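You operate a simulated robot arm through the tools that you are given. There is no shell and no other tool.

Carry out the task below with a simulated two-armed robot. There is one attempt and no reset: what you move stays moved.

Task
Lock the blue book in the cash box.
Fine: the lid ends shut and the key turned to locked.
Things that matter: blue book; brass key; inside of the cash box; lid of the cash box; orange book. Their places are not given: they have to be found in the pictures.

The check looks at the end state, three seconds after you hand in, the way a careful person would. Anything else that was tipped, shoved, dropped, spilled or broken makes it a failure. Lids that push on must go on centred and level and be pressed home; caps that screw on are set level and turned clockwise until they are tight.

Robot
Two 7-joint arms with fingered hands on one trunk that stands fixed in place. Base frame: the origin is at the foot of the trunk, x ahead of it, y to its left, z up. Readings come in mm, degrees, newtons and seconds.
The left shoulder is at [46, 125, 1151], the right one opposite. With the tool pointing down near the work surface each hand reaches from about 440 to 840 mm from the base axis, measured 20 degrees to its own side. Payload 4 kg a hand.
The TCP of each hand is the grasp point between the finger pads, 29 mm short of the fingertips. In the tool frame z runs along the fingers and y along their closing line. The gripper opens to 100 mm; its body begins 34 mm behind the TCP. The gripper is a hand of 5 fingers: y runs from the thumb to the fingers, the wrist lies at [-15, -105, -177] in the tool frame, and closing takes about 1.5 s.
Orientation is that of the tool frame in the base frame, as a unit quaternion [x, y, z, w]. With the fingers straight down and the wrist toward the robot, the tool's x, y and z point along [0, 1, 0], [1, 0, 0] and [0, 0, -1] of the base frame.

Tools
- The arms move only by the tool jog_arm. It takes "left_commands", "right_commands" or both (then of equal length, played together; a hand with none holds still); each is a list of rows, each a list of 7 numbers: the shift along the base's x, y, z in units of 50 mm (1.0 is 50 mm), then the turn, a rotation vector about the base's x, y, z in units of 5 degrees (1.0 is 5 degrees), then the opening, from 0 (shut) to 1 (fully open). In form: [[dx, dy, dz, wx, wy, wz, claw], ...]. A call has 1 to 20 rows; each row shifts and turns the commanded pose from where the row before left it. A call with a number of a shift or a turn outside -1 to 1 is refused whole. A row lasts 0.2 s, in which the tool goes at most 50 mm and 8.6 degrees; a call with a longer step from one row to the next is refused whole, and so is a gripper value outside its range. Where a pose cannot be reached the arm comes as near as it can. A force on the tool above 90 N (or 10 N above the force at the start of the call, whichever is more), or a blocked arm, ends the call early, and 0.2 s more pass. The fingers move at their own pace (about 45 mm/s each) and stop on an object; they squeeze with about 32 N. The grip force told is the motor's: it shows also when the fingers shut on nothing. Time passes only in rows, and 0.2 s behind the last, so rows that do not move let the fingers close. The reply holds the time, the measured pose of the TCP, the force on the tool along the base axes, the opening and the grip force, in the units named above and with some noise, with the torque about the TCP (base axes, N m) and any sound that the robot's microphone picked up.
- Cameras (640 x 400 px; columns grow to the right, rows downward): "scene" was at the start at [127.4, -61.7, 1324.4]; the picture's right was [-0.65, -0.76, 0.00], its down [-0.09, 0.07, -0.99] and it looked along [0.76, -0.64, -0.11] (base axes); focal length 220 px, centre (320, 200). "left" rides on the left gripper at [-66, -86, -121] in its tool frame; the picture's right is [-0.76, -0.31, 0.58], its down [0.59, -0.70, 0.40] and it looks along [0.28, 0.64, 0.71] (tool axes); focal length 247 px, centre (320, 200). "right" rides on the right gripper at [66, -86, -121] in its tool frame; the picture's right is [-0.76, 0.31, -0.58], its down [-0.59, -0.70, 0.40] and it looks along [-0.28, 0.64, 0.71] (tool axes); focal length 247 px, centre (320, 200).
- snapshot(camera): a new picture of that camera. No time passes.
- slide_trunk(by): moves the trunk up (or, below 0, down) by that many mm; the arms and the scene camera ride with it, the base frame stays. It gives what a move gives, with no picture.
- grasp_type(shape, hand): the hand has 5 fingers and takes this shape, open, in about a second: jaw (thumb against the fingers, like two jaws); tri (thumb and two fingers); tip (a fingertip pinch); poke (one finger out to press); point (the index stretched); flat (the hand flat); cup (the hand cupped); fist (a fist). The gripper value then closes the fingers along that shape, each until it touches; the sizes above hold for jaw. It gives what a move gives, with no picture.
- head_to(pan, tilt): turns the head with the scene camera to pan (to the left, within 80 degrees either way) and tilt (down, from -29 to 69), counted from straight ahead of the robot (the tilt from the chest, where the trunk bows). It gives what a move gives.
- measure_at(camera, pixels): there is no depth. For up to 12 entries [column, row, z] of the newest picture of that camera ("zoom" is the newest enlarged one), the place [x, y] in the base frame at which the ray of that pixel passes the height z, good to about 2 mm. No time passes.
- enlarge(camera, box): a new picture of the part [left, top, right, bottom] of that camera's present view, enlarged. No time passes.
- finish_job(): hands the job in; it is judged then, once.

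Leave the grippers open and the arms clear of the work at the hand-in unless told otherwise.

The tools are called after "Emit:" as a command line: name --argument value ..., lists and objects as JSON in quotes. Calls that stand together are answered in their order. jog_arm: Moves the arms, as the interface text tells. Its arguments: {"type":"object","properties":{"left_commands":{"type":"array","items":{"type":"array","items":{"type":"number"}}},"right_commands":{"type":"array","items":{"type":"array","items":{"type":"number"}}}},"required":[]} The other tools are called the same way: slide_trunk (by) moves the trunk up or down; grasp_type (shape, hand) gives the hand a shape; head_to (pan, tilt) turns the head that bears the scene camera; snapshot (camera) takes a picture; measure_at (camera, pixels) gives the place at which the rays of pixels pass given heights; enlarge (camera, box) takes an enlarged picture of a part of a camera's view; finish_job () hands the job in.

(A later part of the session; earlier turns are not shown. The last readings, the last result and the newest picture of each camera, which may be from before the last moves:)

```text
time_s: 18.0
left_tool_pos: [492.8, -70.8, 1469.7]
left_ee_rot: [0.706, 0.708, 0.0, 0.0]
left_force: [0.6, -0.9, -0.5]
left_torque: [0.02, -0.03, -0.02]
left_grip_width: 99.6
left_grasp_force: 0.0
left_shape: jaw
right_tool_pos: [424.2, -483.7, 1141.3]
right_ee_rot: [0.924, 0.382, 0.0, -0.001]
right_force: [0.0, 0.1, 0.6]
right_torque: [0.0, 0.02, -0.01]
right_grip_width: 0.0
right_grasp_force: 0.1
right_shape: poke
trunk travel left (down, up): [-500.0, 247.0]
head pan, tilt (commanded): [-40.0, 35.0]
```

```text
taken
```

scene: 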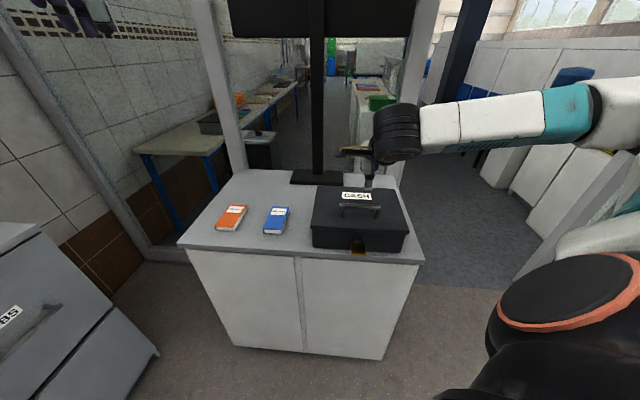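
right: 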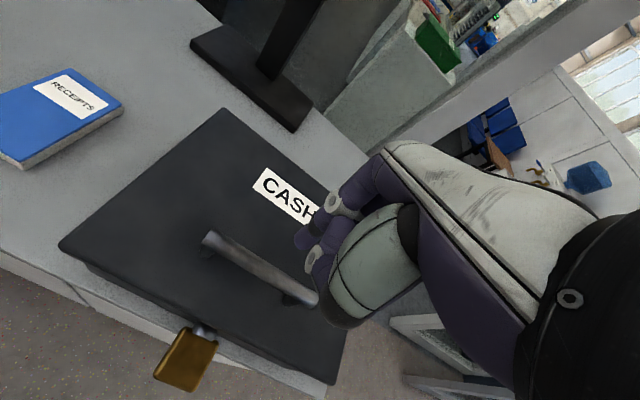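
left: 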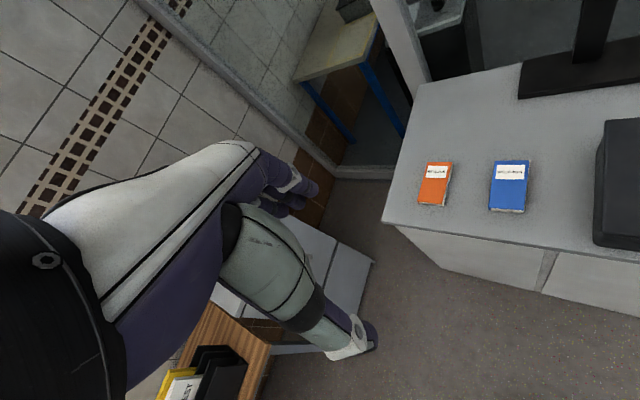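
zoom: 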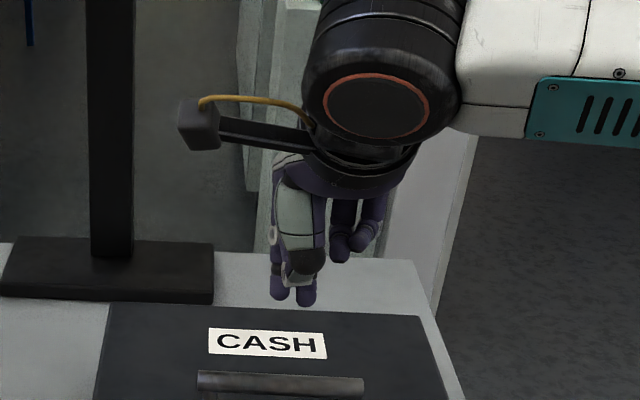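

In "poke" the fingers are bunched. I try "point" (index stretched) to compare.

Emit:
grasp_type --hand "right" --shape "point"

Emit:
snapshot --camera "right"

Emit:
enlarge --camera "scene" --box '[320, 110, 420, 210]'

```text
time_s: 18.9
left_tool_pos: [493.7, -71.3, 1470.0]
left_ee_rot: [0.706, 0.708, 0.0, 0.001]
left_force: [0.2, 0.2, 0.3]
left_torque: [0.0, 0.02, 0.04]
left_grip_width: 99.9
left_grasp_force: 0.0
left_shape: jaw
right_tool_pos: [424.2, -482.2, 1141.6]
right_ee_rot: [0.924, 0.383, 0.0, -0.001]
right_force: [-0.7, 0.0, -0.5]
right_torque: [0.03, 0.03, 0.01]
right_grip_width: 0.0
right_grasp_force: 0.0
right_shape: point
trunk travel left (down, up): [-500.0, 247.0]
head pan, tilt (commanded): [-40.0, 35.0]
```

```text
taken
```

right: 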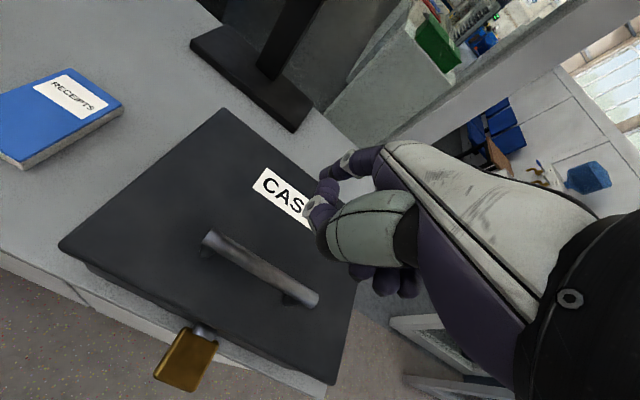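

```text
4.00 times, centred on (370, 160) of scene
```

zoom: 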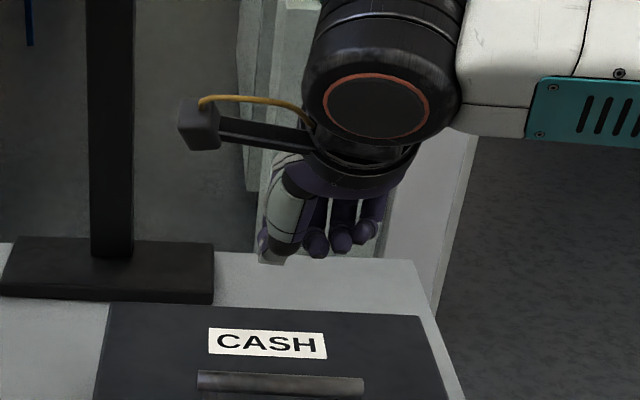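

Neither one-finger shape is clearly better. A flat pinch of the key bow with the fingers pointing forward (horizontal) gives the most control, so I go back to "jaw", back away in front of the box, and pitch the hand 90° forward in free space.

Emit:
jog_arm --right_commands '[[-0.4, 0.4, 0.5, 0, 0, 0, 0.5], [-0.5, 0.5, 0.4, 0, 0, 0, 0.5], [-0.5, 0.5, 0.26, 0, 0, 0, 0.5], [-0.5, 0.5, 0, 0, 0, 0, 0.5], [-0.518, 0.518, 0, 0, 0, 0, 0.5]]'

Emit:
grasp_type --hand "right" --shape "jaw"

Emit:
jog_arm --right_commands '[[0, 0, 0, -0.707, -0.707, 0, 0.5], [0, 0, 0, -0.707, -0.707, 0, 0.5], [0, 0, 0, -0.707, -0.707, 0, 0.5], [0, 0, 0, -0.707, -0.707, 0, 0.5], [0, 0, 0, -0.707, -0.707, 0, 0.5], [0, 0, 0, -0.707, -0.707, 0, 0.5], [0, 0, 0, -0.707, -0.707, 0, 0.5], [0, 0, 0, -0.707, -0.707, 0, 0.5], [0, 0, 0, -0.707, -0.707, 0, 0.5]]'

```text
time_s: 20.1
left_tool_pos: [494.6, -71.7, 1468.4]
left_ee_rot: [0.706, 0.708, -0.002, 0.0]
left_force: [0.3, 0.5, -0.4]
left_torque: [0.01, 0.03, 0.0]
left_grip_width: 99.7
left_grasp_force: 0.1
left_shape: jaw
right_tool_pos: [333.2, -376.6, 1209.2]
right_ee_rot: [0.924, 0.382, -0.001, -0.001]
right_force: [1.5, 0.9, -0.5]
right_torque: [0.01, 0.0, -0.01]
right_grip_width: 0.0
right_grasp_force: 0.1
right_shape: point
right hand out of reach, approached as far as the arm can: row 5
trunk travel left (down, up): [-500.0, 247.0]
head pan, tilt (commanded): [-40.0, 35.0]
```

```text
time_s: 21.0
left_tool_pos: [493.0, -71.8, 1469.5]
left_ee_rot: [0.707, 0.707, -0.001, 0.0]
left_force: [-0.2, 0.2, 0.2]
left_torque: [-0.05, -0.01, 0.0]
left_grip_width: 99.8
left_grasp_force: 0.0
left_shape: jaw
right_tool_pos: [333.1, -376.5, 1210.7]
right_ee_rot: [0.924, 0.383, 0.0, -0.001]
right_force: [0.0, 0.9, 0.6]
right_torque: [0.04, -0.01, -0.02]
right_grip_width: 100.1
right_grasp_force: 0.1
right_shape: jaw
trunk travel left (down, up): [-500.0, 247.0]
head pan, tilt (commanded): [-40.0, 35.0]
```

```text
time_s: 23.0
left_tool_pos: [493.1, -71.5, 1469.5]
left_ee_rot: [0.706, 0.708, -0.001, 0.001]
left_force: [0.8, 0.2, -0.1]
left_torque: [0.01, -0.04, 0.0]
left_grip_width: 99.9
left_grasp_force: 0.0
left_shape: jaw
right_tool_pos: [425.3, -416.0, 1231.3]
right_ee_rot: [0.853, 0.354, 0.147, 0.354]
right_force: [0.3, 0.2, -1.0]
right_torque: [0.0, 0.01, 0.0]
right_grip_width: 50.3
right_grasp_force: 0.2
right_shape: jaw
right hand out of reach, approached as far as the arm can: row 1, 2, 3, 4, 5, 6, 7, 8, 9
trunk travel left (down, up): [-500.0, 247.0]
head pan, tilt (commanded): [-40.0, 35.0]
```

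Too close to the body there, so the arm slid out to [425,-416,1231], with 45° pitch reached. I'll lower the hand while continuing the pitch, which lengthens the distance to the shoulder.

Emit:
jog_arm --right_commands '[[0, 0, -0.6, -0.707, -0.707, 0, 0.5], [0, 0, -0.6, -0.707, -0.707, 0, 0.5], [0, 0, -0.6, -0.707, -0.707, 0, 0.5]]'

Emit:
snapshot --camera "scene"

```text
time_s: 23.8
left_tool_pos: [494.4, -72.4, 1468.6]
left_ee_rot: [0.706, 0.708, -0.001, -0.001]
left_force: [0.1, -0.1, -0.4]
left_torque: [0.0, 0.04, -0.02]
left_grip_width: 99.7
left_grasp_force: 0.1
left_shape: jaw
right_tool_pos: [427.0, -417.5, 1141.8]
right_ee_rot: [0.8, 0.331, 0.192, 0.462]
right_force: [0.1, -0.7, -0.1]
right_torque: [0.03, -0.02, 0.02]
right_grip_width: 50.2
right_grasp_force: 0.1
right_shape: jaw
trunk travel left (down, up): [-500.0, 247.0]
head pan, tilt (commanded): [-40.0, 35.0]
```

```text
taken
```

scene: 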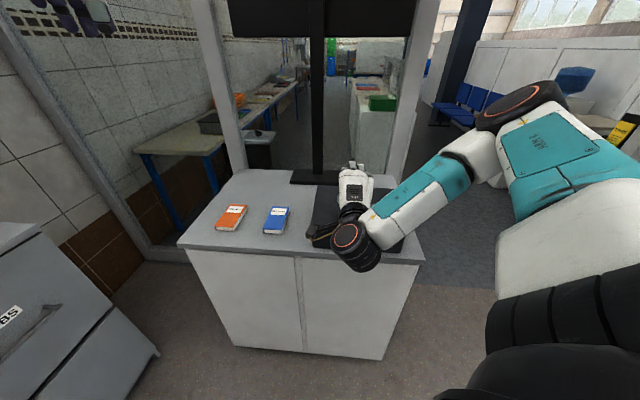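

Works: pitch is now about 60°. I continue pitching to 90° while retreating to n≈500 in front of the box and lowering to z≈1000.

Emit:
jog_arm --right_commands '[[-0.5, 0.17, -0.3, -0.707, -0.707, 0, 0.5], [-0.5, 0.17, -0.3, -0.707, -0.707, 0, 0.5], [-0.4, 0.12, -0.5, -0.707, -0.707, 0, 0.5], [-0.3, 0.12, -0.5, -0.707, -0.707, 0, 0.5], [-0.2, 0.06, -0.6, -0.707, -0.707, 0, 0.5], [-0.15, 0.05, -0.6, -0.707, -0.707, 0, 0.5]]'

Emit:
snapshot --camera "scene"

Emit:
snapshot --camera "right"

```text
time_s: 25.2
left_tool_pos: [493.1, -71.2, 1468.6]
left_ee_rot: [0.707, 0.707, -0.001, 0.0]
left_force: [0.6, 0.6, 0.5]
left_torque: [-0.01, -0.01, -0.01]
left_grip_width: 99.8
left_grasp_force: 0.1
left_shape: jaw
right_tool_pos: [308.1, -470.1, 1070.4]
right_ee_rot: [0.654, 0.271, 0.27, 0.653]
right_force: [0.3, 0.4, 0.0]
right_torque: [-0.02, 0.01, -0.03]
right_grip_width: 50.1
right_grasp_force: 0.0
right_shape: jaw
right hand out of reach, approached as far as the arm can: row 1, 2, 3, 4
trunk travel left (down, up): [-500.0, 247.0]
head pan, tilt (commanded): [-40.0, 35.0]
```

```text
taken
```

scene: 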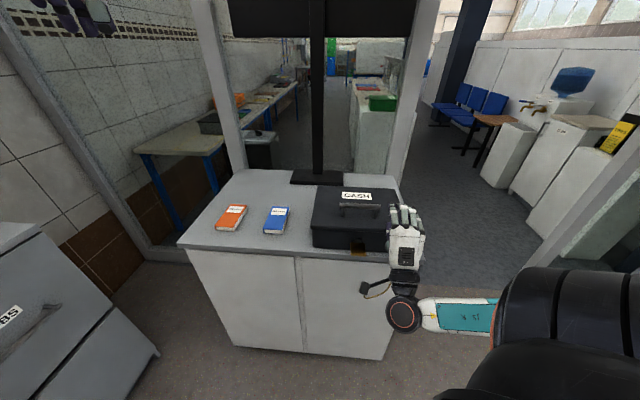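

```text
taken
```

right: 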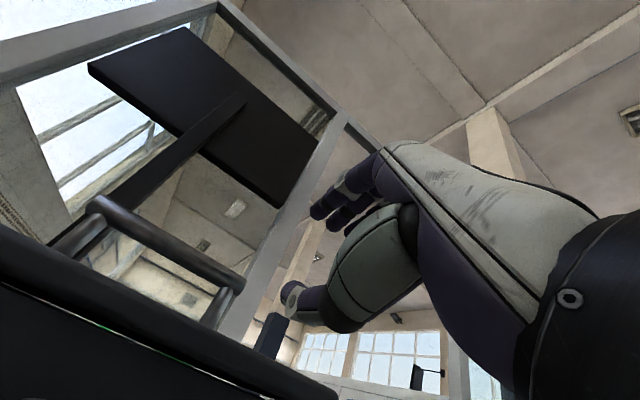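

The hand is now horizontal, fingers forward, at [308,-470,1070]. Next I back to n≈500, centre on the key's s and lower to the key height z≈946, still about 40 mm short of the key.

Emit:
jog_arm --right_commands '[[-0.354, 0.354, -0.4, 0, 0, 0, 0.5], [-0.354, 0.354, -0.4, 0, 0, 0, 0.5], [0.344, 0.344, -0.56, 0, 0, 0, 0.5], [0.344, 0.344, -0.56, 0, 0, 0, 0.5], [0.344, 0.344, -0.56, 0, 0, 0, 0.5]]'

Emit:
snapshot --camera "right"

Emit:
enlarge --camera "scene" --box '[300, 170, 460, 270]'

```text
time_s: 26.4
left_tool_pos: [493.3, -71.9, 1468.7]
left_ee_rot: [0.706, 0.708, -0.002, 0.0]
left_force: [0.2, 0.2, 0.0]
left_torque: [-0.01, -0.01, 0.06]
left_grip_width: 99.7
left_grasp_force: 0.0
left_shape: jaw
right_tool_pos: [323.8, -381.2, 947.3]
right_ee_rot: [0.655, 0.272, 0.27, 0.652]
right_force: [0.0, -0.3, -0.3]
right_torque: [-0.01, 0.01, -0.04]
right_grip_width: 50.0
right_grasp_force: 0.1
right_shape: jaw
trunk travel left (down, up): [-500.0, 247.0]
head pan, tilt (commanded): [-40.0, 35.0]
```

```text
taken
```

right: 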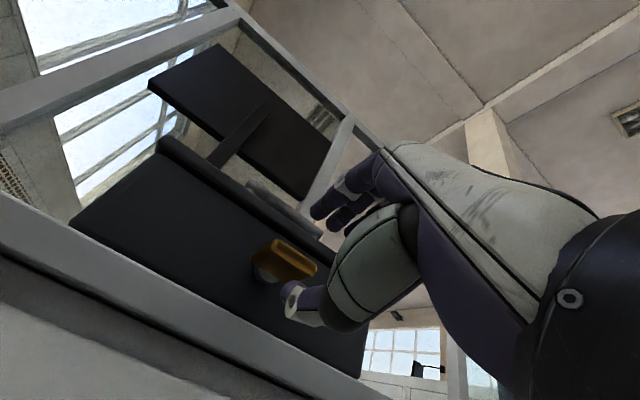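

```text
4.00 times, centred on (380, 220) of scene
```

zoom: 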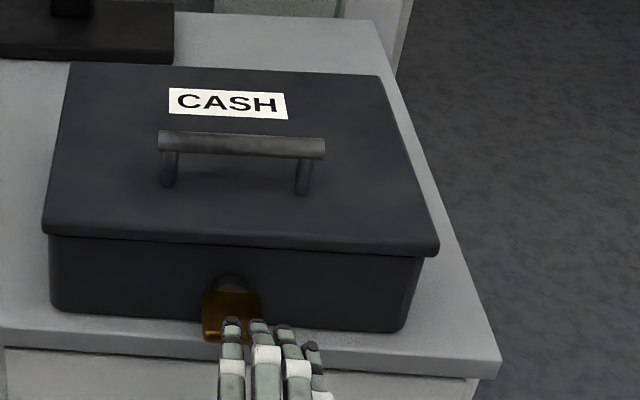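

TCP is at n≈498, s≈-41, z≈947. The four fingers lie over and to the right of the key (index near the key's centre). I zoom in to see vertical and lateral alignment.

Emit:
enlarge --camera "scene" --box '[335, 230, 399, 270]'

Emit:
enlarge --camera "right" --box '[210, 180, 402, 330]'

```text
10.00 times, centred on (367, 250) of scene
```

zoom: 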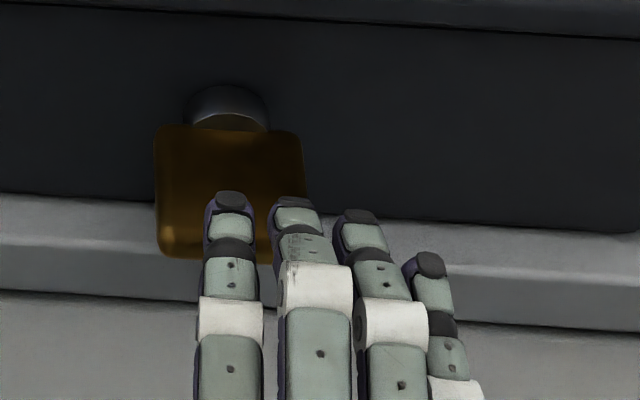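

```text
2.67 times, centred on (306, 255) of right
```

zoom: 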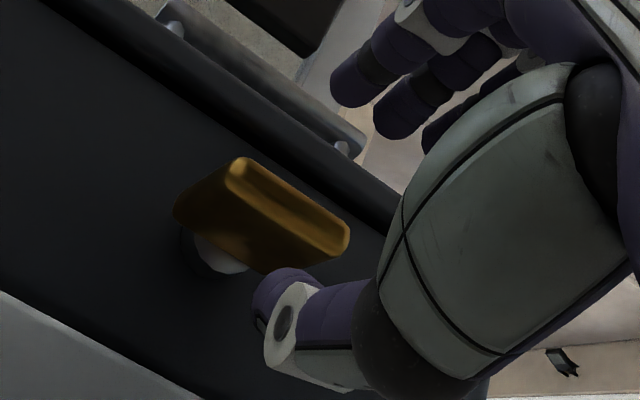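

The index and middle fingers straddle the key's centre well, with the thumb beneath. I advance 54 mm straight ahead so the pads cover the plate (TCP n≈553).

Emit:
jog_arm --right_commands '[[0.25, -0.27, -0.01, 0, 0, 0, 0.5], [0.25, -0.27, -0.01, 0, 0, 0, 0.5], [0.25, -0.25, 0, 0, 0, 0, 0.5]]'

Emit:
enlarge --camera "scene" --box '[335, 230, 399, 270]'

Emit:
enlarge --camera "right" --box '[210, 180, 402, 330]'

```text
time_s: 27.2
left_tool_pos: [494.6, -71.7, 1469.6]
left_ee_rot: [0.706, 0.708, -0.001, 0.0]
left_force: [0.9, -0.3, 0.6]
left_torque: [0.01, 0.02, 0.0]
left_grip_width: 99.6
left_grasp_force: 0.0
left_shape: jaw
right_tool_pos: [360.5, -422.7, 946.5]
right_ee_rot: [0.655, 0.27, 0.27, 0.652]
right_force: [-0.2, -0.8, 0.0]
right_torque: [-0.02, 0.03, -0.05]
right_grip_width: 49.9
right_grasp_force: 0.1
right_shape: jaw
trunk travel left (down, up): [-500.0, 247.0]
head pan, tilt (commanded): [-40.0, 35.0]
```

```text
10.00 times, centred on (367, 250) of scene
```

zoom: 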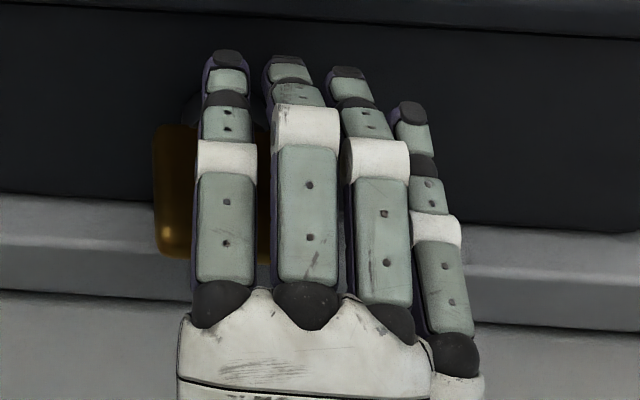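

```text
2.67 times, centred on (306, 255) of right
```

zoom: 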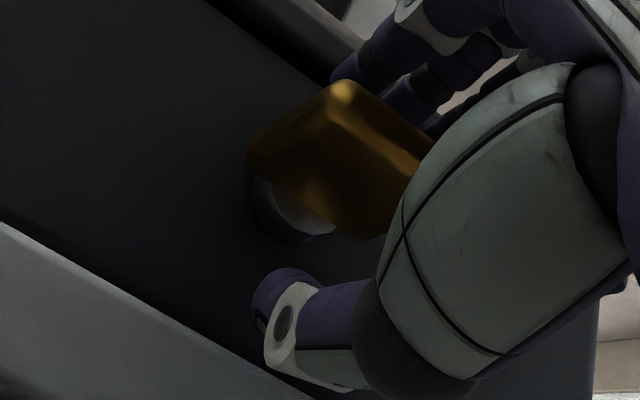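

No contact yet and the bow is between thumb and fingers. I close on it.

Emit:
jog_arm --right_commands '[[0, 0, 0, 0, 0, 0, 0], [0, 0, 0, 0, 0, 0, 0], [0, 0, 0, 0, 0, 0, 0], [0, 0, 0, 0, 0, 0, 0], [0, 0, 0, 0, 0, 0, 0], [0, 0, 0, 0, 0, 0, 0]]'

Emit:
enlarge --camera "scene" --box '[335, 230, 399, 270]'

Emit:
enlarge --camera "right" --box '[210, 180, 402, 330]'

```text
time_s: 28.6
left_tool_pos: [492.9, -71.0, 1469.4]
left_ee_rot: [0.707, 0.708, -0.002, 0.0]
left_force: [0.1, -0.2, -0.5]
left_torque: [-0.01, 0.0, -0.01]
left_grip_width: 99.9
left_grasp_force: 0.0
left_shape: jaw
right_tool_pos: [360.3, -420.9, 946.4]
right_ee_rot: [0.655, 0.272, 0.27, 0.651]
right_force: [-0.6, -1.6, -4.5]
right_torque: [0.04, 0.07, 0.04]
right_grip_width: 6.1
right_grasp_force: 32.2
right_shape: jaw
trunk travel left (down, up): [-500.0, 247.0]
head pan, tilt (commanded): [-40.0, 35.0]
```

```text
10.00 times, centred on (367, 250) of scene
```

zoom: 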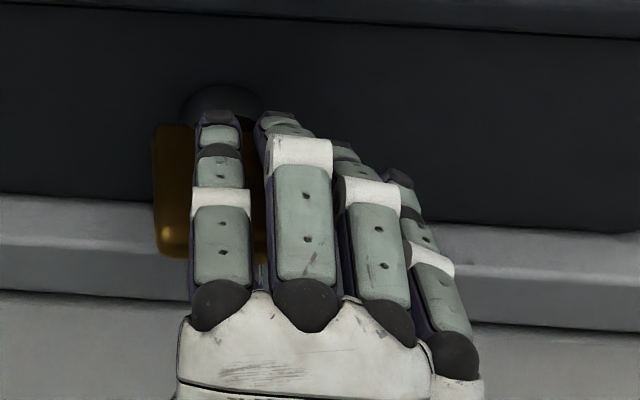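

```text
2.67 times, centred on (306, 255) of right
```

zoom: 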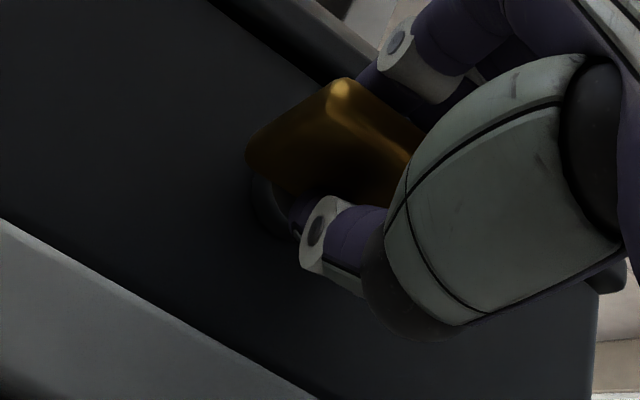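

The bow is pinched at 6.1 mm. I try a small counter-clockwise turn (as seen from the front; about −n) of 10° and read the torque.

Emit:
jog_arm --right_commands '[[0, 0, 0, -0.354, 0.354, 0, 0], [0, 0, 0, -0.354, 0.354, 0, 0], [0, 0, 0, -0.354, 0.354, 0, 0], [0, 0, 0, -0.354, 0.354, 0, 0]]'

Emit:
enlarge --camera "right" --box '[210, 180, 402, 330]'

Emit:
enlarge --camera "scene" --box '[335, 230, 399, 270]'

```text
time_s: 29.6
left_tool_pos: [492.5, -71.8, 1470.0]
left_ee_rot: [0.706, 0.708, -0.001, 0.001]
left_force: [-0.6, 0.0, -0.5]
left_torque: [0.0, -0.04, -0.01]
left_grip_width: 99.7
left_grasp_force: 0.1
left_shape: jaw
right_tool_pos: [360.6, -422.3, 945.8]
right_ee_rot: [0.629, 0.326, 0.211, 0.673]
right_force: [-4.8, -2.3, -3.9]
right_torque: [0.1, -0.01, -0.06]
right_grip_width: 6.6
right_grasp_force: 32.0
right_shape: jaw
trunk travel left (down, up): [-500.0, 247.0]
head pan, tilt (commanded): [-40.0, 35.0]
```

```text
2.67 times, centred on (306, 255) of right
```

zoom: 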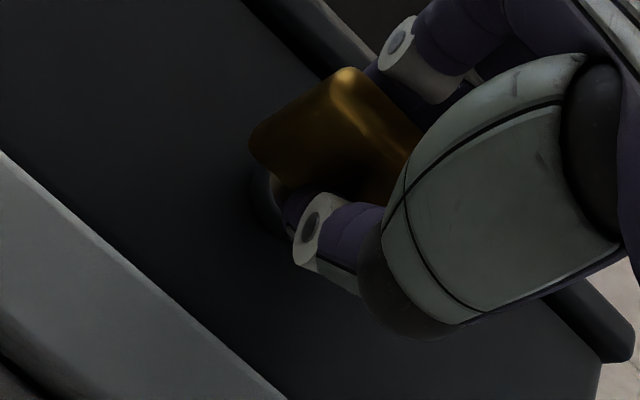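

```text
10.00 times, centred on (367, 250) of scene
```

zoom: 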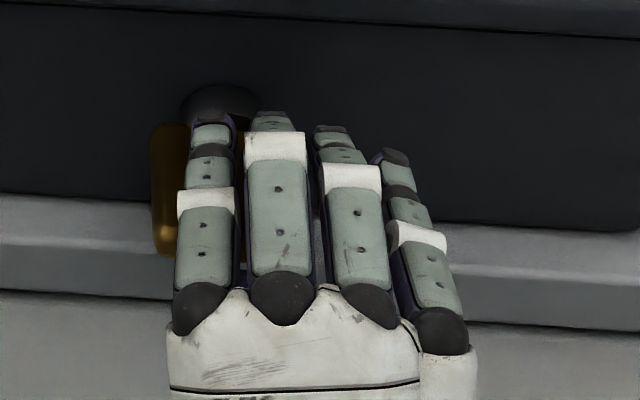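

The key follows the hand with almost no torque, so counter-clockwise is free. I continue another 30° and check.

Emit:
jog_arm --right_commands '[[0, 0, 0, -0.5, 0.5, 0, 0], [0, 0, 0, -0.5, 0.5, 0, 0], [0, 0, 0, -0.5, 0.5, 0, 0], [0, 0, 0, -0.5, 0.5, 0, 0], [0, 0, 0, -0.5, 0.5, 0, 0], [0, 0, 0, -0.5, 0.5, 0, 0], [0, 0, 0, -0.5, 0.5, 0, 0], [0, 0, 0, -0.5, 0.5, 0, 0]]'

Emit:
enlarge --camera "right" --box '[210, 180, 402, 330]'

Emit:
enlarge --camera "scene" --box '[335, 230, 399, 270]'

```text
time_s: 31.4
left_tool_pos: [490.1, -72.9, 1470.2]
left_ee_rot: [0.707, 0.708, 0.001, 0.0]
left_force: [0.0, 0.1, 0.1]
left_torque: [0.01, -0.02, -0.01]
left_grip_width: 99.9
left_grasp_force: 0.1
left_shape: jaw
right_tool_pos: [360.5, -423.3, 948.3]
right_ee_rot: [0.529, 0.469, 0.041, 0.706]
right_force: [-11.8, -10.9, 9.0]
right_torque: [0.21, -0.27, -0.27]
right_grip_width: 7.6
right_grasp_force: 32.1
right_shape: jaw
trunk travel left (down, up): [-500.0, 247.0]
head pan, tilt (commanded): [-40.0, 35.0]
```

```text
2.67 times, centred on (306, 255) of right
```

zoom: 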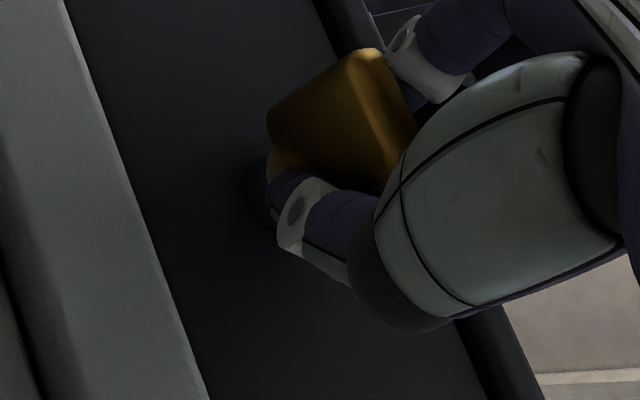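

```text
10.00 times, centred on (367, 250) of scene
```

zoom: 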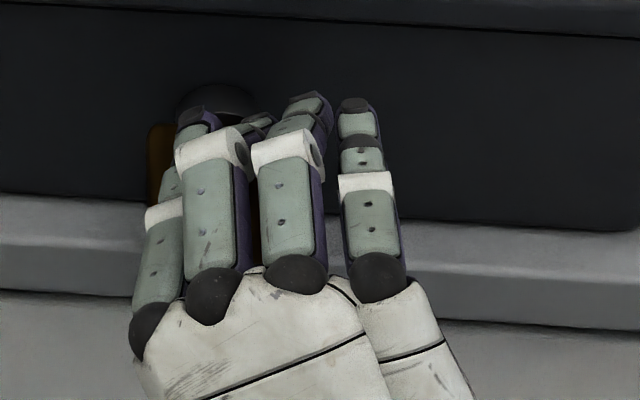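

Comparing the wrist views, the key hardly moved relative to the box: the fingers twisted around it while torque grew to about 0.34 N·m. Counter-clockwise seems blocked. I turn back to level and try clockwise.

Emit:
jog_arm --right_commands '[[0, 0, 0, 0.5, -0.5, 0, 0], [0, 0, 0, 0.5, -0.5, 0, 0], [0, 0, 0, 0.5, -0.5, 0, 0], [0, 0, 0, 0.5, -0.5, 0, 0], [0, 0, 0, 0.5, -0.5, 0, 0], [0, 0, 0, 0.5, -0.5, 0, 0], [0, 0, 0, 0.5, -0.5, 0, 0], [0, 0, 0, 0.5, -0.5, 0, 0], [0, 0, 0, 0.707, -0.707, 0, 0], [0, 0, 0, 0.707, -0.707, 0, 0]]'

Emit:
enlarge --camera "right" --box '[210, 180, 402, 330]'

```text
time_s: 33.6
left_tool_pos: [494.3, -71.6, 1469.8]
left_ee_rot: [0.707, 0.707, -0.001, 0.0]
left_force: [0.9, 0.5, -0.2]
left_torque: [0.01, 0.03, 0.0]
left_grip_width: 99.8
left_grasp_force: 0.0
left_shape: jaw
right_tool_pos: [362.5, -422.0, 945.5]
right_ee_rot: [0.654, 0.272, 0.271, 0.652]
right_force: [-5.6, 1.6, -6.5]
right_torque: [0.01, 0.08, -0.13]
right_grip_width: 6.5
right_grasp_force: 32.1
right_shape: jaw
trunk travel left (down, up): [-500.0, 247.0]
head pan, tilt (commanded): [-40.0, 35.0]
```

```text
2.67 times, centred on (306, 255) of right
```

zoom: 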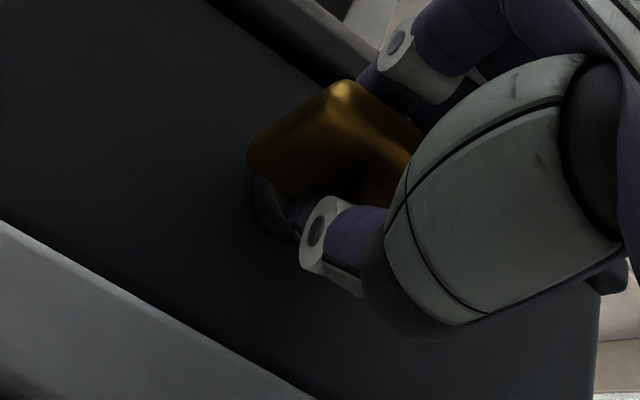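

Back level, key unchanged. Now a clockwise turn of 20°.

Emit:
jog_arm --right_commands '[[0, 0, 0, 0.5, -0.5, 0, 0], [0, 0, 0, 0.5, -0.5, 0, 0], [0, 0, 0, 0.5, -0.5, 0, 0], [0, 0, 0, 0.5, -0.5, 0, 0], [0, 0, 0, 0.5, -0.5, 0, 0], [0, 0, 0, 0.5, -0.5, 0, 0]]'

Emit:
enlarge --camera "right" --box '[210, 180, 402, 330]'

Emit:
enlarge --camera "scene" --box '[335, 230, 399, 270]'

```text
time_s: 35.0
left_tool_pos: [493.1, -70.2, 1468.6]
left_ee_rot: [0.707, 0.708, -0.001, -0.001]
left_force: [-0.1, 0.7, -0.8]
left_torque: [0.0, 0.01, 0.01]
left_grip_width: 99.9
left_grasp_force: 0.0
left_shape: jaw
right_tool_pos: [361.8, -420.2, 947.6]
right_ee_rot: [0.693, 0.146, 0.386, 0.591]
right_force: [1.3, 9.4, -6.3]
right_torque: [0.01, 0.17, 0.06]
right_grip_width: 6.3
right_grasp_force: 32.1
right_shape: jaw
trunk travel left (down, up): [-500.0, 247.0]
head pan, tilt (commanded): [-40.0, 35.0]
```

```text
2.67 times, centred on (306, 255) of right
```

zoom: 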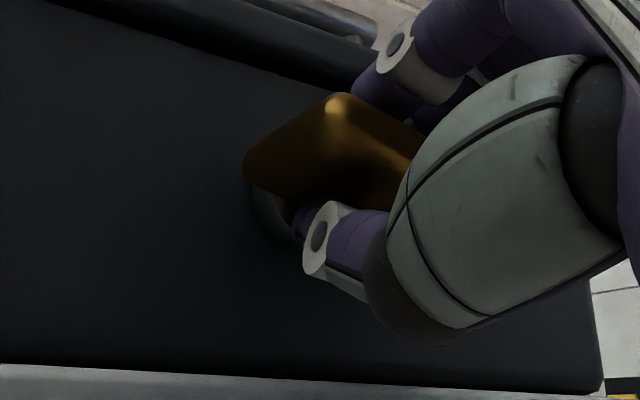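

```text
10.00 times, centred on (367, 250) of scene
```

zoom: 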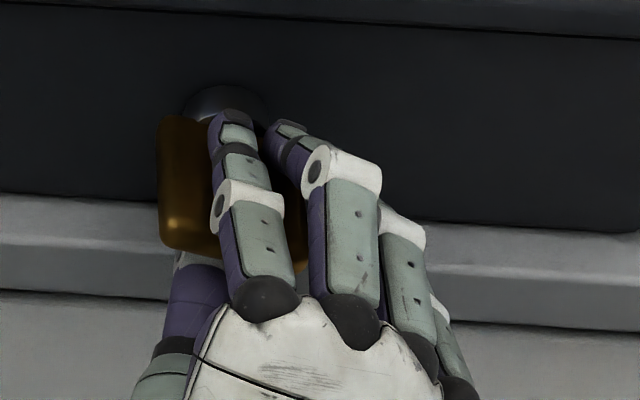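

Here the key seems to be following partly: its left edge rises in the scene view. I continue clockwise another 24° and compare.

Emit:
jog_arm --right_commands '[[0, 0, 0, 0.5, -0.5, 0, 0], [0, 0, 0, 0.5, -0.5, 0, 0], [0, 0, 0, 0.5, -0.5, 0, 0], [0, 0, 0, 0.5, -0.5, 0, 0], [0, 0, 0, 0.5, -0.5, 0, 0], [0, 0, 0, 0.5, -0.5, 0, 0], [0, 0, 0, 0.5, -0.5, 0, 0]]'

Emit:
enlarge --camera "right" --box '[210, 180, 402, 330]'

Emit:
enlarge --camera "scene" --box '[335, 230, 399, 270]'

```text
time_s: 36.6
left_tool_pos: [494.2, -70.2, 1468.5]
left_ee_rot: [0.707, 0.708, -0.001, 0.0]
left_force: [-0.6, -0.1, -0.4]
left_torque: [-0.02, 0.01, 0.0]
left_grip_width: 100.1
left_grasp_force: 0.0
left_shape: jaw
right_tool_pos: [361.3, -421.0, 945.9]
right_ee_rot: [0.708, -0.005, 0.503, 0.495]
right_force: [2.3, 9.4, -4.3]
right_torque: [-0.03, 0.21, 0.06]
right_grip_width: 6.1
right_grasp_force: 32.2
right_shape: jaw
trunk travel left (down, up): [-500.0, 247.0]
head pan, tilt (commanded): [-40.0, 35.0]
```

```text
2.67 times, centred on (306, 255) of right
```

zoom: 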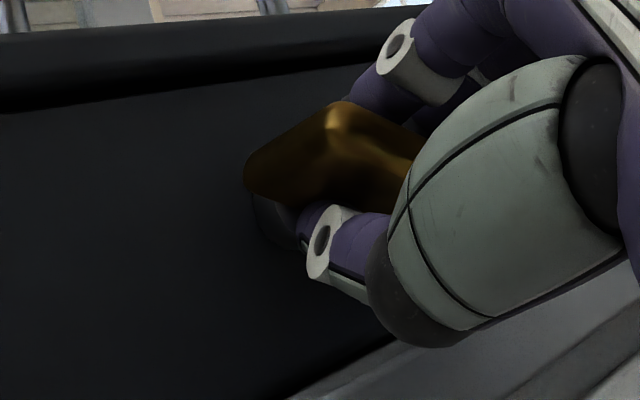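

```text
10.00 times, centred on (367, 250) of scene
```

zoom: 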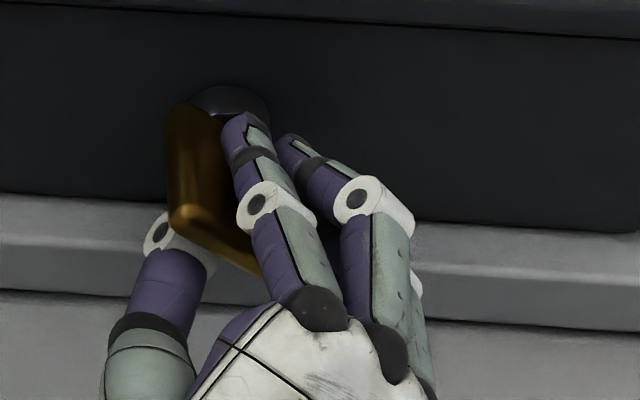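

Clockwise works: the key is clearly turning with the hand (left edge up). I continue another 30° clockwise.

Emit:
jog_arm --right_commands '[[0, 0, 0, 0.5, -0.5, 0, 0], [0, 0, 0, 0.5, -0.5, 0, 0], [0, 0, 0, 0.5, -0.5, 0, 0], [0, 0, 0, 0.5, -0.5, 0, 0], [0, 0, 0, 0.5, -0.5, 0, 0], [0, 0, 0, 0.5, -0.5, 0, 0], [0, 0, 0, 0.5, -0.5, 0, 0], [0, 0, 0, 0.5, -0.5, 0, 0], [0, 0, 0, 0.5, -0.5, 0, 0]]'

Emit:
enlarge --camera "right" --box '[210, 180, 402, 330]'

Emit:
enlarge --camera "scene" --box '[335, 230, 399, 270]'

```text
time_s: 38.6
left_tool_pos: [494.4, -70.6, 1468.9]
left_ee_rot: [0.706, 0.708, -0.001, 0.0]
left_force: [0.2, 0.1, -0.4]
left_torque: [0.0, 0.0, 0.0]
left_grip_width: 99.6
left_grasp_force: 0.1
left_shape: jaw
right_tool_pos: [360.8, -421.4, 947.1]
right_ee_rot: [0.689, -0.177, 0.605, 0.358]
right_force: [4.8, 7.2, -4.4]
right_torque: [0.01, 0.17, 0.11]
right_grip_width: 5.1
right_grasp_force: 32.4
right_shape: jaw
right hand out of reach, approached as far as the arm can: row 8
trunk travel left (down, up): [-500.0, 247.0]
head pan, tilt (commanded): [-40.0, 35.0]
```

```text
2.67 times, centred on (306, 255) of right
```

zoom: 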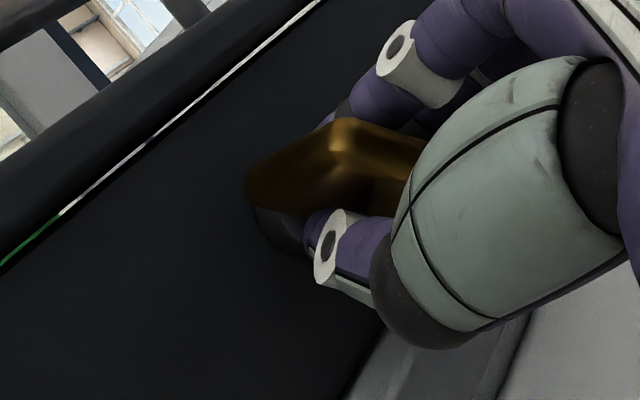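

```text
10.00 times, centred on (367, 250) of scene
```

zoom: 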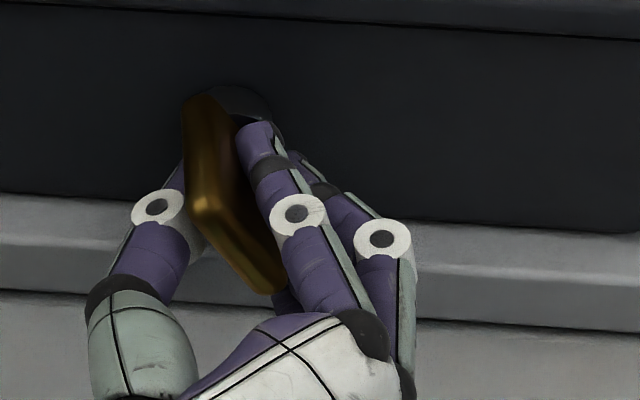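

The key is at roughly 60°. Row 8 was marked at the reach limit, but I try further clockwise in small steps.

Emit:
jog_arm --right_commands '[[0, 0, 0, 0.5, -0.5, 0, 0], [0, 0, 0, 0.5, -0.5, 0, 0], [0, 0, 0, 0.5, -0.5, 0, 0], [0, 0, 0, 0.5, -0.5, 0, 0], [0, 0, 0, 0.5, -0.5, 0, 0], [0, 0, 0, 0.5, -0.5, 0, 0]]'

Emit:
enlarge --camera "right" --box '[210, 180, 402, 330]'

Emit:
enlarge --camera "scene" --box '[335, 230, 399, 270]'

```text
time_s: 40.0
left_tool_pos: [493.9, -70.9, 1468.4]
left_ee_rot: [0.706, 0.708, -0.001, 0.0]
left_force: [0.0, -0.9, -0.6]
left_torque: [-0.03, -0.03, -0.03]
left_grip_width: 100.0
left_grasp_force: 0.0
left_shape: jaw
right_tool_pos: [362.2, -421.8, 947.2]
right_ee_rot: [0.689, -0.176, 0.605, 0.358]
right_force: [5.1, 6.2, -6.2]
right_torque: [0.05, 0.14, 0.17]
right_grip_width: 5.1
right_grasp_force: 31.7
right_shape: jaw
right hand out of reach, approached as far as the arm can: row 1, 2, 3, 4, 5, 6
trunk travel left (down, up): [-500.0, 247.0]
head pan, tilt (commanded): [-40.0, 35.0]
```

```text
2.67 times, centred on (306, 255) of right
```

zoom: 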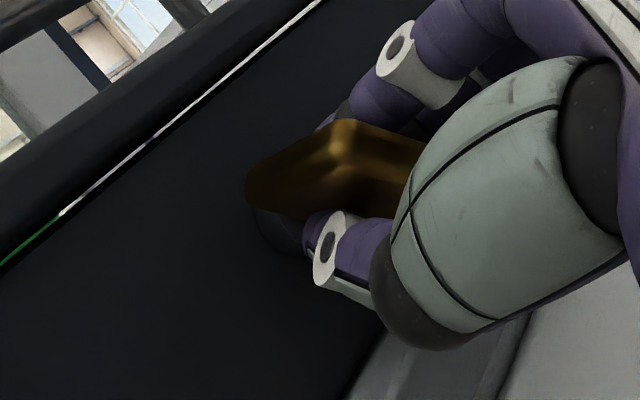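

```text
10.00 times, centred on (367, 250) of scene
```

zoom: 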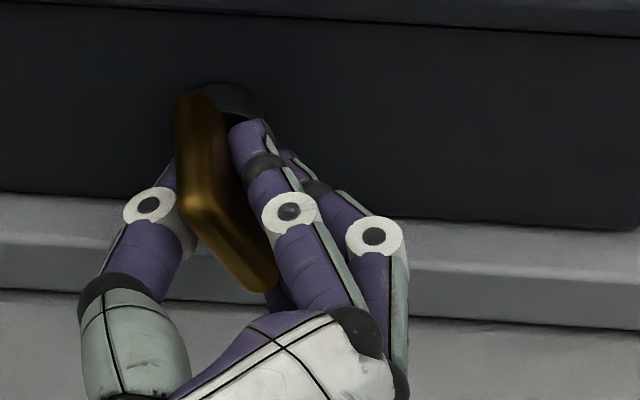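

The hand hit a wrist limit at about 74° of roll, and the key stands at about 55° clockwise. I'll release, back off, roll the hand counter-clockwise by ≈109° so its closing line matches the plate's width (gripping the two edges), and regrip to finish the turn.

Emit:
jog_arm --right_commands '[[0, 0, 0, 0, 0, 0, 0.55], [0, 0, 0, 0, 0, 0, 0.55], [0, 0, 0, 0, 0, 0, 0.55], [0, 0, 0, 0, 0, 0, 0.55], [-0.424, 0.424, 0, 0, 0, 0, 0.55], [-0.5, 0.5, 0, 0, 0, 0, 0.55]]'

Emit:
enlarge --camera "scene" --box '[335, 230, 399, 270]'

```text
time_s: 41.4
left_tool_pos: [493.2, -71.6, 1469.1]
left_ee_rot: [0.707, 0.707, -0.001, 0.0]
left_force: [0.6, 0.2, 0.3]
left_torque: [0.02, 0.02, 0.02]
left_grip_width: 99.8
left_grasp_force: 0.0
left_shape: jaw
right_tool_pos: [316.2, -376.2, 945.7]
right_ee_rot: [0.688, -0.178, 0.605, 0.358]
right_force: [0.4, 0.8, -0.5]
right_torque: [-0.05, -0.03, -0.01]
right_grip_width: 55.1
right_grasp_force: 0.0
right_shape: jaw
trunk travel left (down, up): [-500.0, 247.0]
head pan, tilt (commanded): [-40.0, 35.0]
```

```text
10.00 times, centred on (367, 250) of scene
```

zoom: 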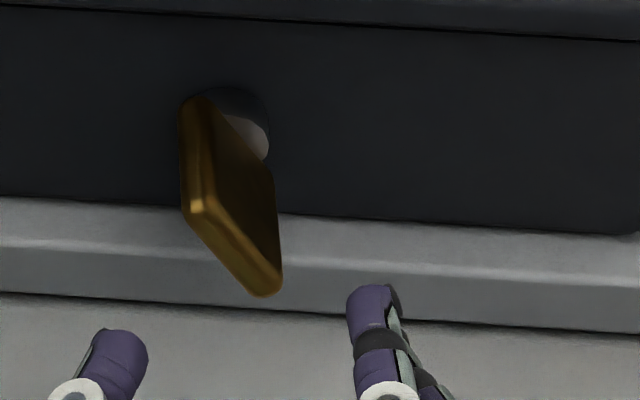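

The key stays at about 54°. I roll the hand counter-clockwise 110° in place, clear of the key.

Emit:
jog_arm --right_commands '[[0, 0, 0, -0.707, 0.707, 0, 0.55], [0, 0, 0, -0.707, 0.707, 0, 0.55], [0, 0, 0, -0.707, 0.707, 0, 0.55], [0, 0, 0, -0.707, 0.707, 0, 0.55], [0, 0, 0, -0.707, 0.707, 0, 0.55], [0, 0, 0, -0.707, 0.707, 0, 0.55], [0, 0, 0, -0.707, 0.707, 0, 0.55], [0, 0, 0, -0.707, 0.707, 0, 0.55], [0, 0, 0, -0.707, 0.707, 0, 0.55], [0, 0, 0, -0.707, 0.707, 0, 0.55], [0, 0, 0, -0.707, 0.707, 0, 0.55], [0, 0, 0, -0.707, 0.707, 0, 0.55], [0, 0, 0, -0.707, 0.707, 0, 0.55], [0, 0, 0, -0.707, 0.707, 0, 0.55], [0, 0, 0, -0.707, 0.707, 0, 0.55], [0, 0, 0, -0.707, 0.707, 0, 0.55], [0, 0, 0, -0.707, 0.707, 0, 0.55], [0, 0, 0, -0.707, 0.707, 0, 0.55], [0, 0, 0, -0.707, 0.707, 0, 0.55], [0, 0, 0, -0.707, 0.707, 0, 0.55]]'

Emit:
enlarge --camera "scene" --box '[335, 230, 399, 270]'

```text
time_s: 45.6
left_tool_pos: [493.2, -70.7, 1468.9]
left_ee_rot: [0.707, 0.708, 0.0, 0.0]
left_force: [0.5, -0.5, 0.0]
left_torque: [0.0, 0.03, 0.03]
left_grip_width: 99.6
left_grasp_force: 0.0
left_shape: jaw
right_tool_pos: [316.2, -376.1, 948.1]
right_ee_rot: [0.577, 0.407, 0.113, 0.699]
right_force: [0.7, -0.8, 0.0]
right_torque: [0.0, 0.0, -0.03]
right_grip_width: 54.7
right_grasp_force: 0.1
right_shape: jaw
trunk travel left (down, up): [-500.0, 247.0]
head pan, tilt (commanded): [-40.0, 35.0]
```

```text
10.00 times, centred on (367, 250) of scene
```

zoom: 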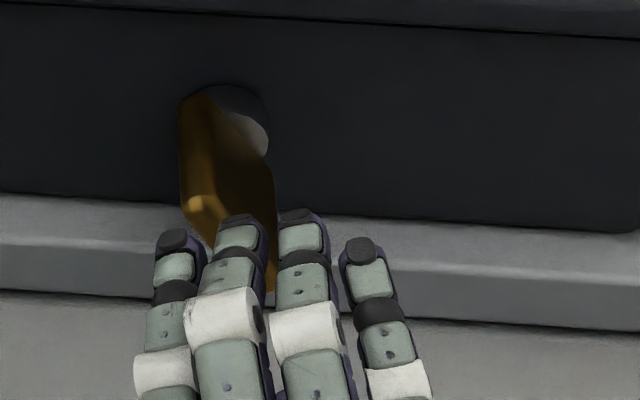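

Roll is 26° past level; I add 10° more and then advance over the key edges to n≈553.

Emit:
jog_arm --right_commands '[[0, 0, 0, -0.707, 0.707, 0, 0.55], [0, 0, 0, -0.707, 0.707, 0, 0.55], [0.3, -0.3, -0.01, 0, 0, 0, 0.55], [0.3, -0.3, -0.02, 0, 0, 0, 0.55], [0.3, -0.3, -0.01, 0, 0, 0, 0.55]]'

Emit:
enlarge --camera "scene" --box '[335, 230, 399, 270]'

Emit:
enlarge --camera "right" --box '[210, 160, 402, 310]'

```text
time_s: 46.8
left_tool_pos: [494.1, -72.0, 1469.1]
left_ee_rot: [0.706, 0.708, -0.002, 0.0]
left_force: [1.0, 0.0, -0.1]
left_torque: [0.02, 0.03, 0.0]
left_grip_width: 99.8
left_grasp_force: 0.1
left_shape: jaw
right_tool_pos: [359.3, -422.3, 944.4]
right_ee_rot: [0.54, 0.456, 0.051, 0.706]
right_force: [0.6, -0.3, 0.6]
right_torque: [-0.02, 0.0, -0.02]
right_grip_width: 54.9
right_grasp_force: 0.1
right_shape: jaw
trunk travel left (down, up): [-500.0, 247.0]
head pan, tilt (commanded): [-40.0, 35.0]
```

```text
10.00 times, centred on (367, 250) of scene
```

zoom: 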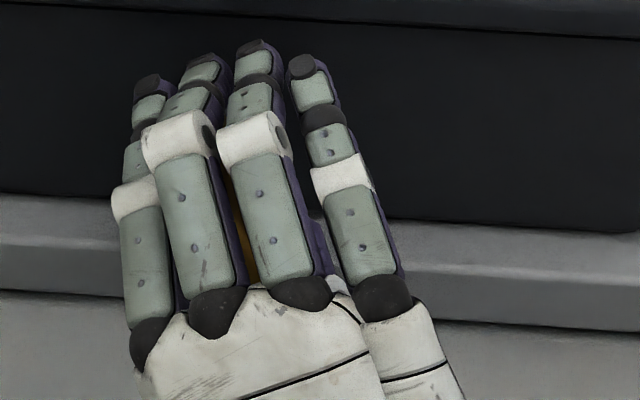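

```text
2.67 times, centred on (306, 235) of right
```

zoom: 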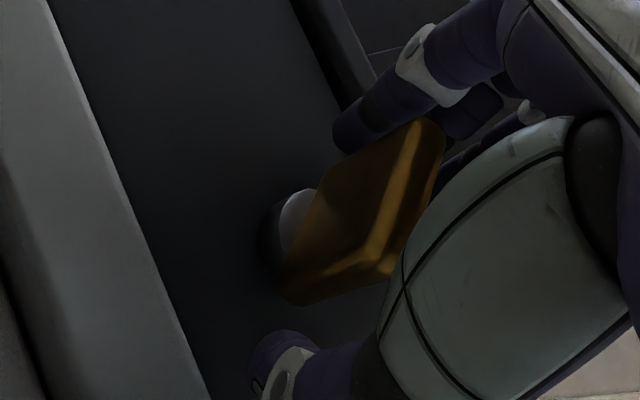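

The plate now stands between index and thumb, edge on. I close.

Emit:
jog_arm --right_commands '[[0, 0, 0.03, 0, 0, 0, 0.2], [0, 0, 0, 0, 0, 0, 0], [0, 0, 0, 0, 0, 0, 0], [0, 0, 0, 0, 0, 0, 0], [0, 0, 0, 0, 0, 0, 0]]'

Emit:
enlarge --camera "scene" --box '[335, 230, 399, 270]'

Emit:
enlarge --camera "right" --box '[210, 160, 402, 310]'

```text
time_s: 48.0
left_tool_pos: [493.4, -73.5, 1469.0]
left_ee_rot: [0.707, 0.707, 0.0, 0.0]
left_force: [0.3, -0.1, 1.3]
left_torque: [-0.01, 0.01, 0.0]
left_grip_width: 99.7
left_grasp_force: 0.0
left_shape: jaw
right_tool_pos: [358.2, -421.7, 944.7]
right_ee_rot: [0.54, 0.456, 0.051, 0.705]
right_force: [-3.5, -4.8, -6.9]
right_torque: [0.17, 0.05, -0.06]
right_grip_width: 27.6
right_grasp_force: 31.8
right_shape: jaw
trunk travel left (down, up): [-500.0, 247.0]
head pan, tilt (commanded): [-40.0, 35.0]
```

```text
10.00 times, centred on (367, 250) of scene
```

zoom: 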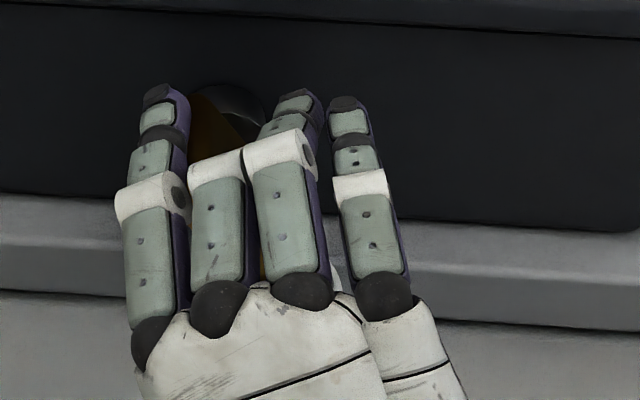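

```text
2.67 times, centred on (306, 235) of right
```

zoom: 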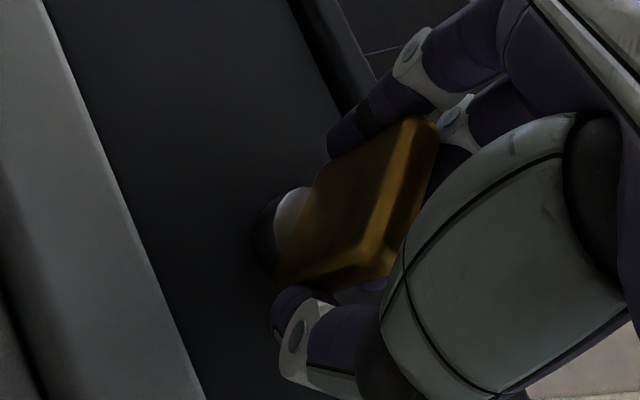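

The index holds the upper edge and the thumb the lower one. I turn clockwise 35° about the key axis.

Emit:
jog_arm --right_commands '[[0, 0, 0, 0.5, -0.5, 0, 0], [0, 0, 0, 0.5, -0.5, 0, 0], [0, 0, 0, 0.5, -0.5, 0, 0], [0, 0, 0, 0.5, -0.5, 0, 0], [0, 0, 0, 0.5, -0.5, 0, 0], [0, 0, 0, 0.5, -0.5, 0, 0], [0, 0, 0, 0.5, -0.5, 0, 0], [0, 0, 0, 0.5, -0.5, 0, 0], [0, 0, 0, 0.5, -0.5, 0, 0], [0, 0, 0, 0.5, -0.5, 0, 0]]'

Emit:
enlarge --camera "scene" --box '[335, 230, 399, 270]'

Emit:
enlarge --camera "right" --box '[210, 160, 402, 310]'

```text
time_s: 50.2
left_tool_pos: [494.0, -72.0, 1469.2]
left_ee_rot: [0.707, 0.707, -0.001, 0.0]
left_force: [-0.4, 0.9, -0.3]
left_torque: [0.01, -0.03, -0.01]
left_grip_width: 99.8
left_grasp_force: 0.0
left_shape: jaw
right_tool_pos: [361.2, -419.1, 945.1]
right_ee_rot: [0.655, 0.273, 0.264, 0.654]
right_force: [-1.1, 7.7, -21.6]
right_torque: [0.2, 0.4, 0.12]
right_grip_width: 26.3
right_grasp_force: 32.5
right_shape: jaw
trunk travel left (down, up): [-500.0, 247.0]
head pan, tilt (commanded): [-40.0, 35.0]
```

```text
10.00 times, centred on (367, 250) of scene
```

zoom: 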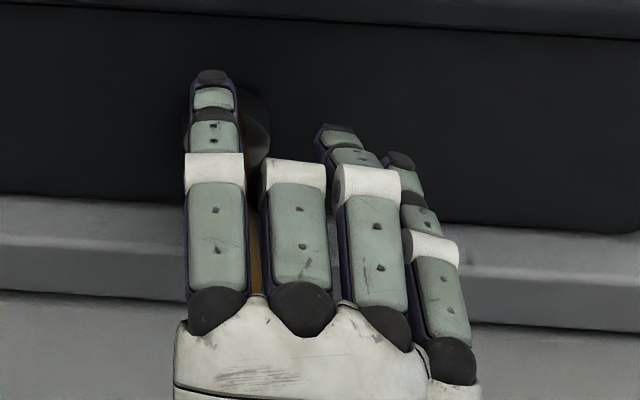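

```text
2.67 times, centred on (306, 235) of right
```

zoom: 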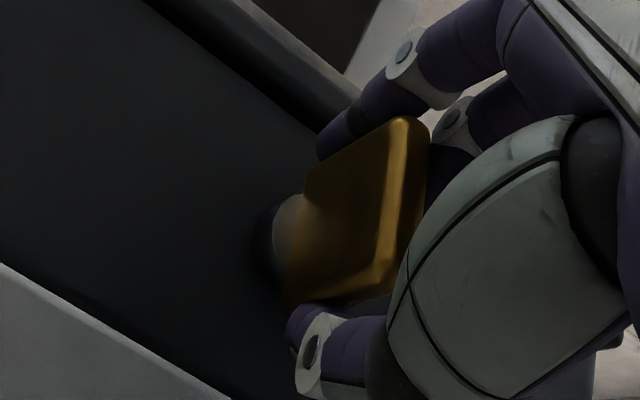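

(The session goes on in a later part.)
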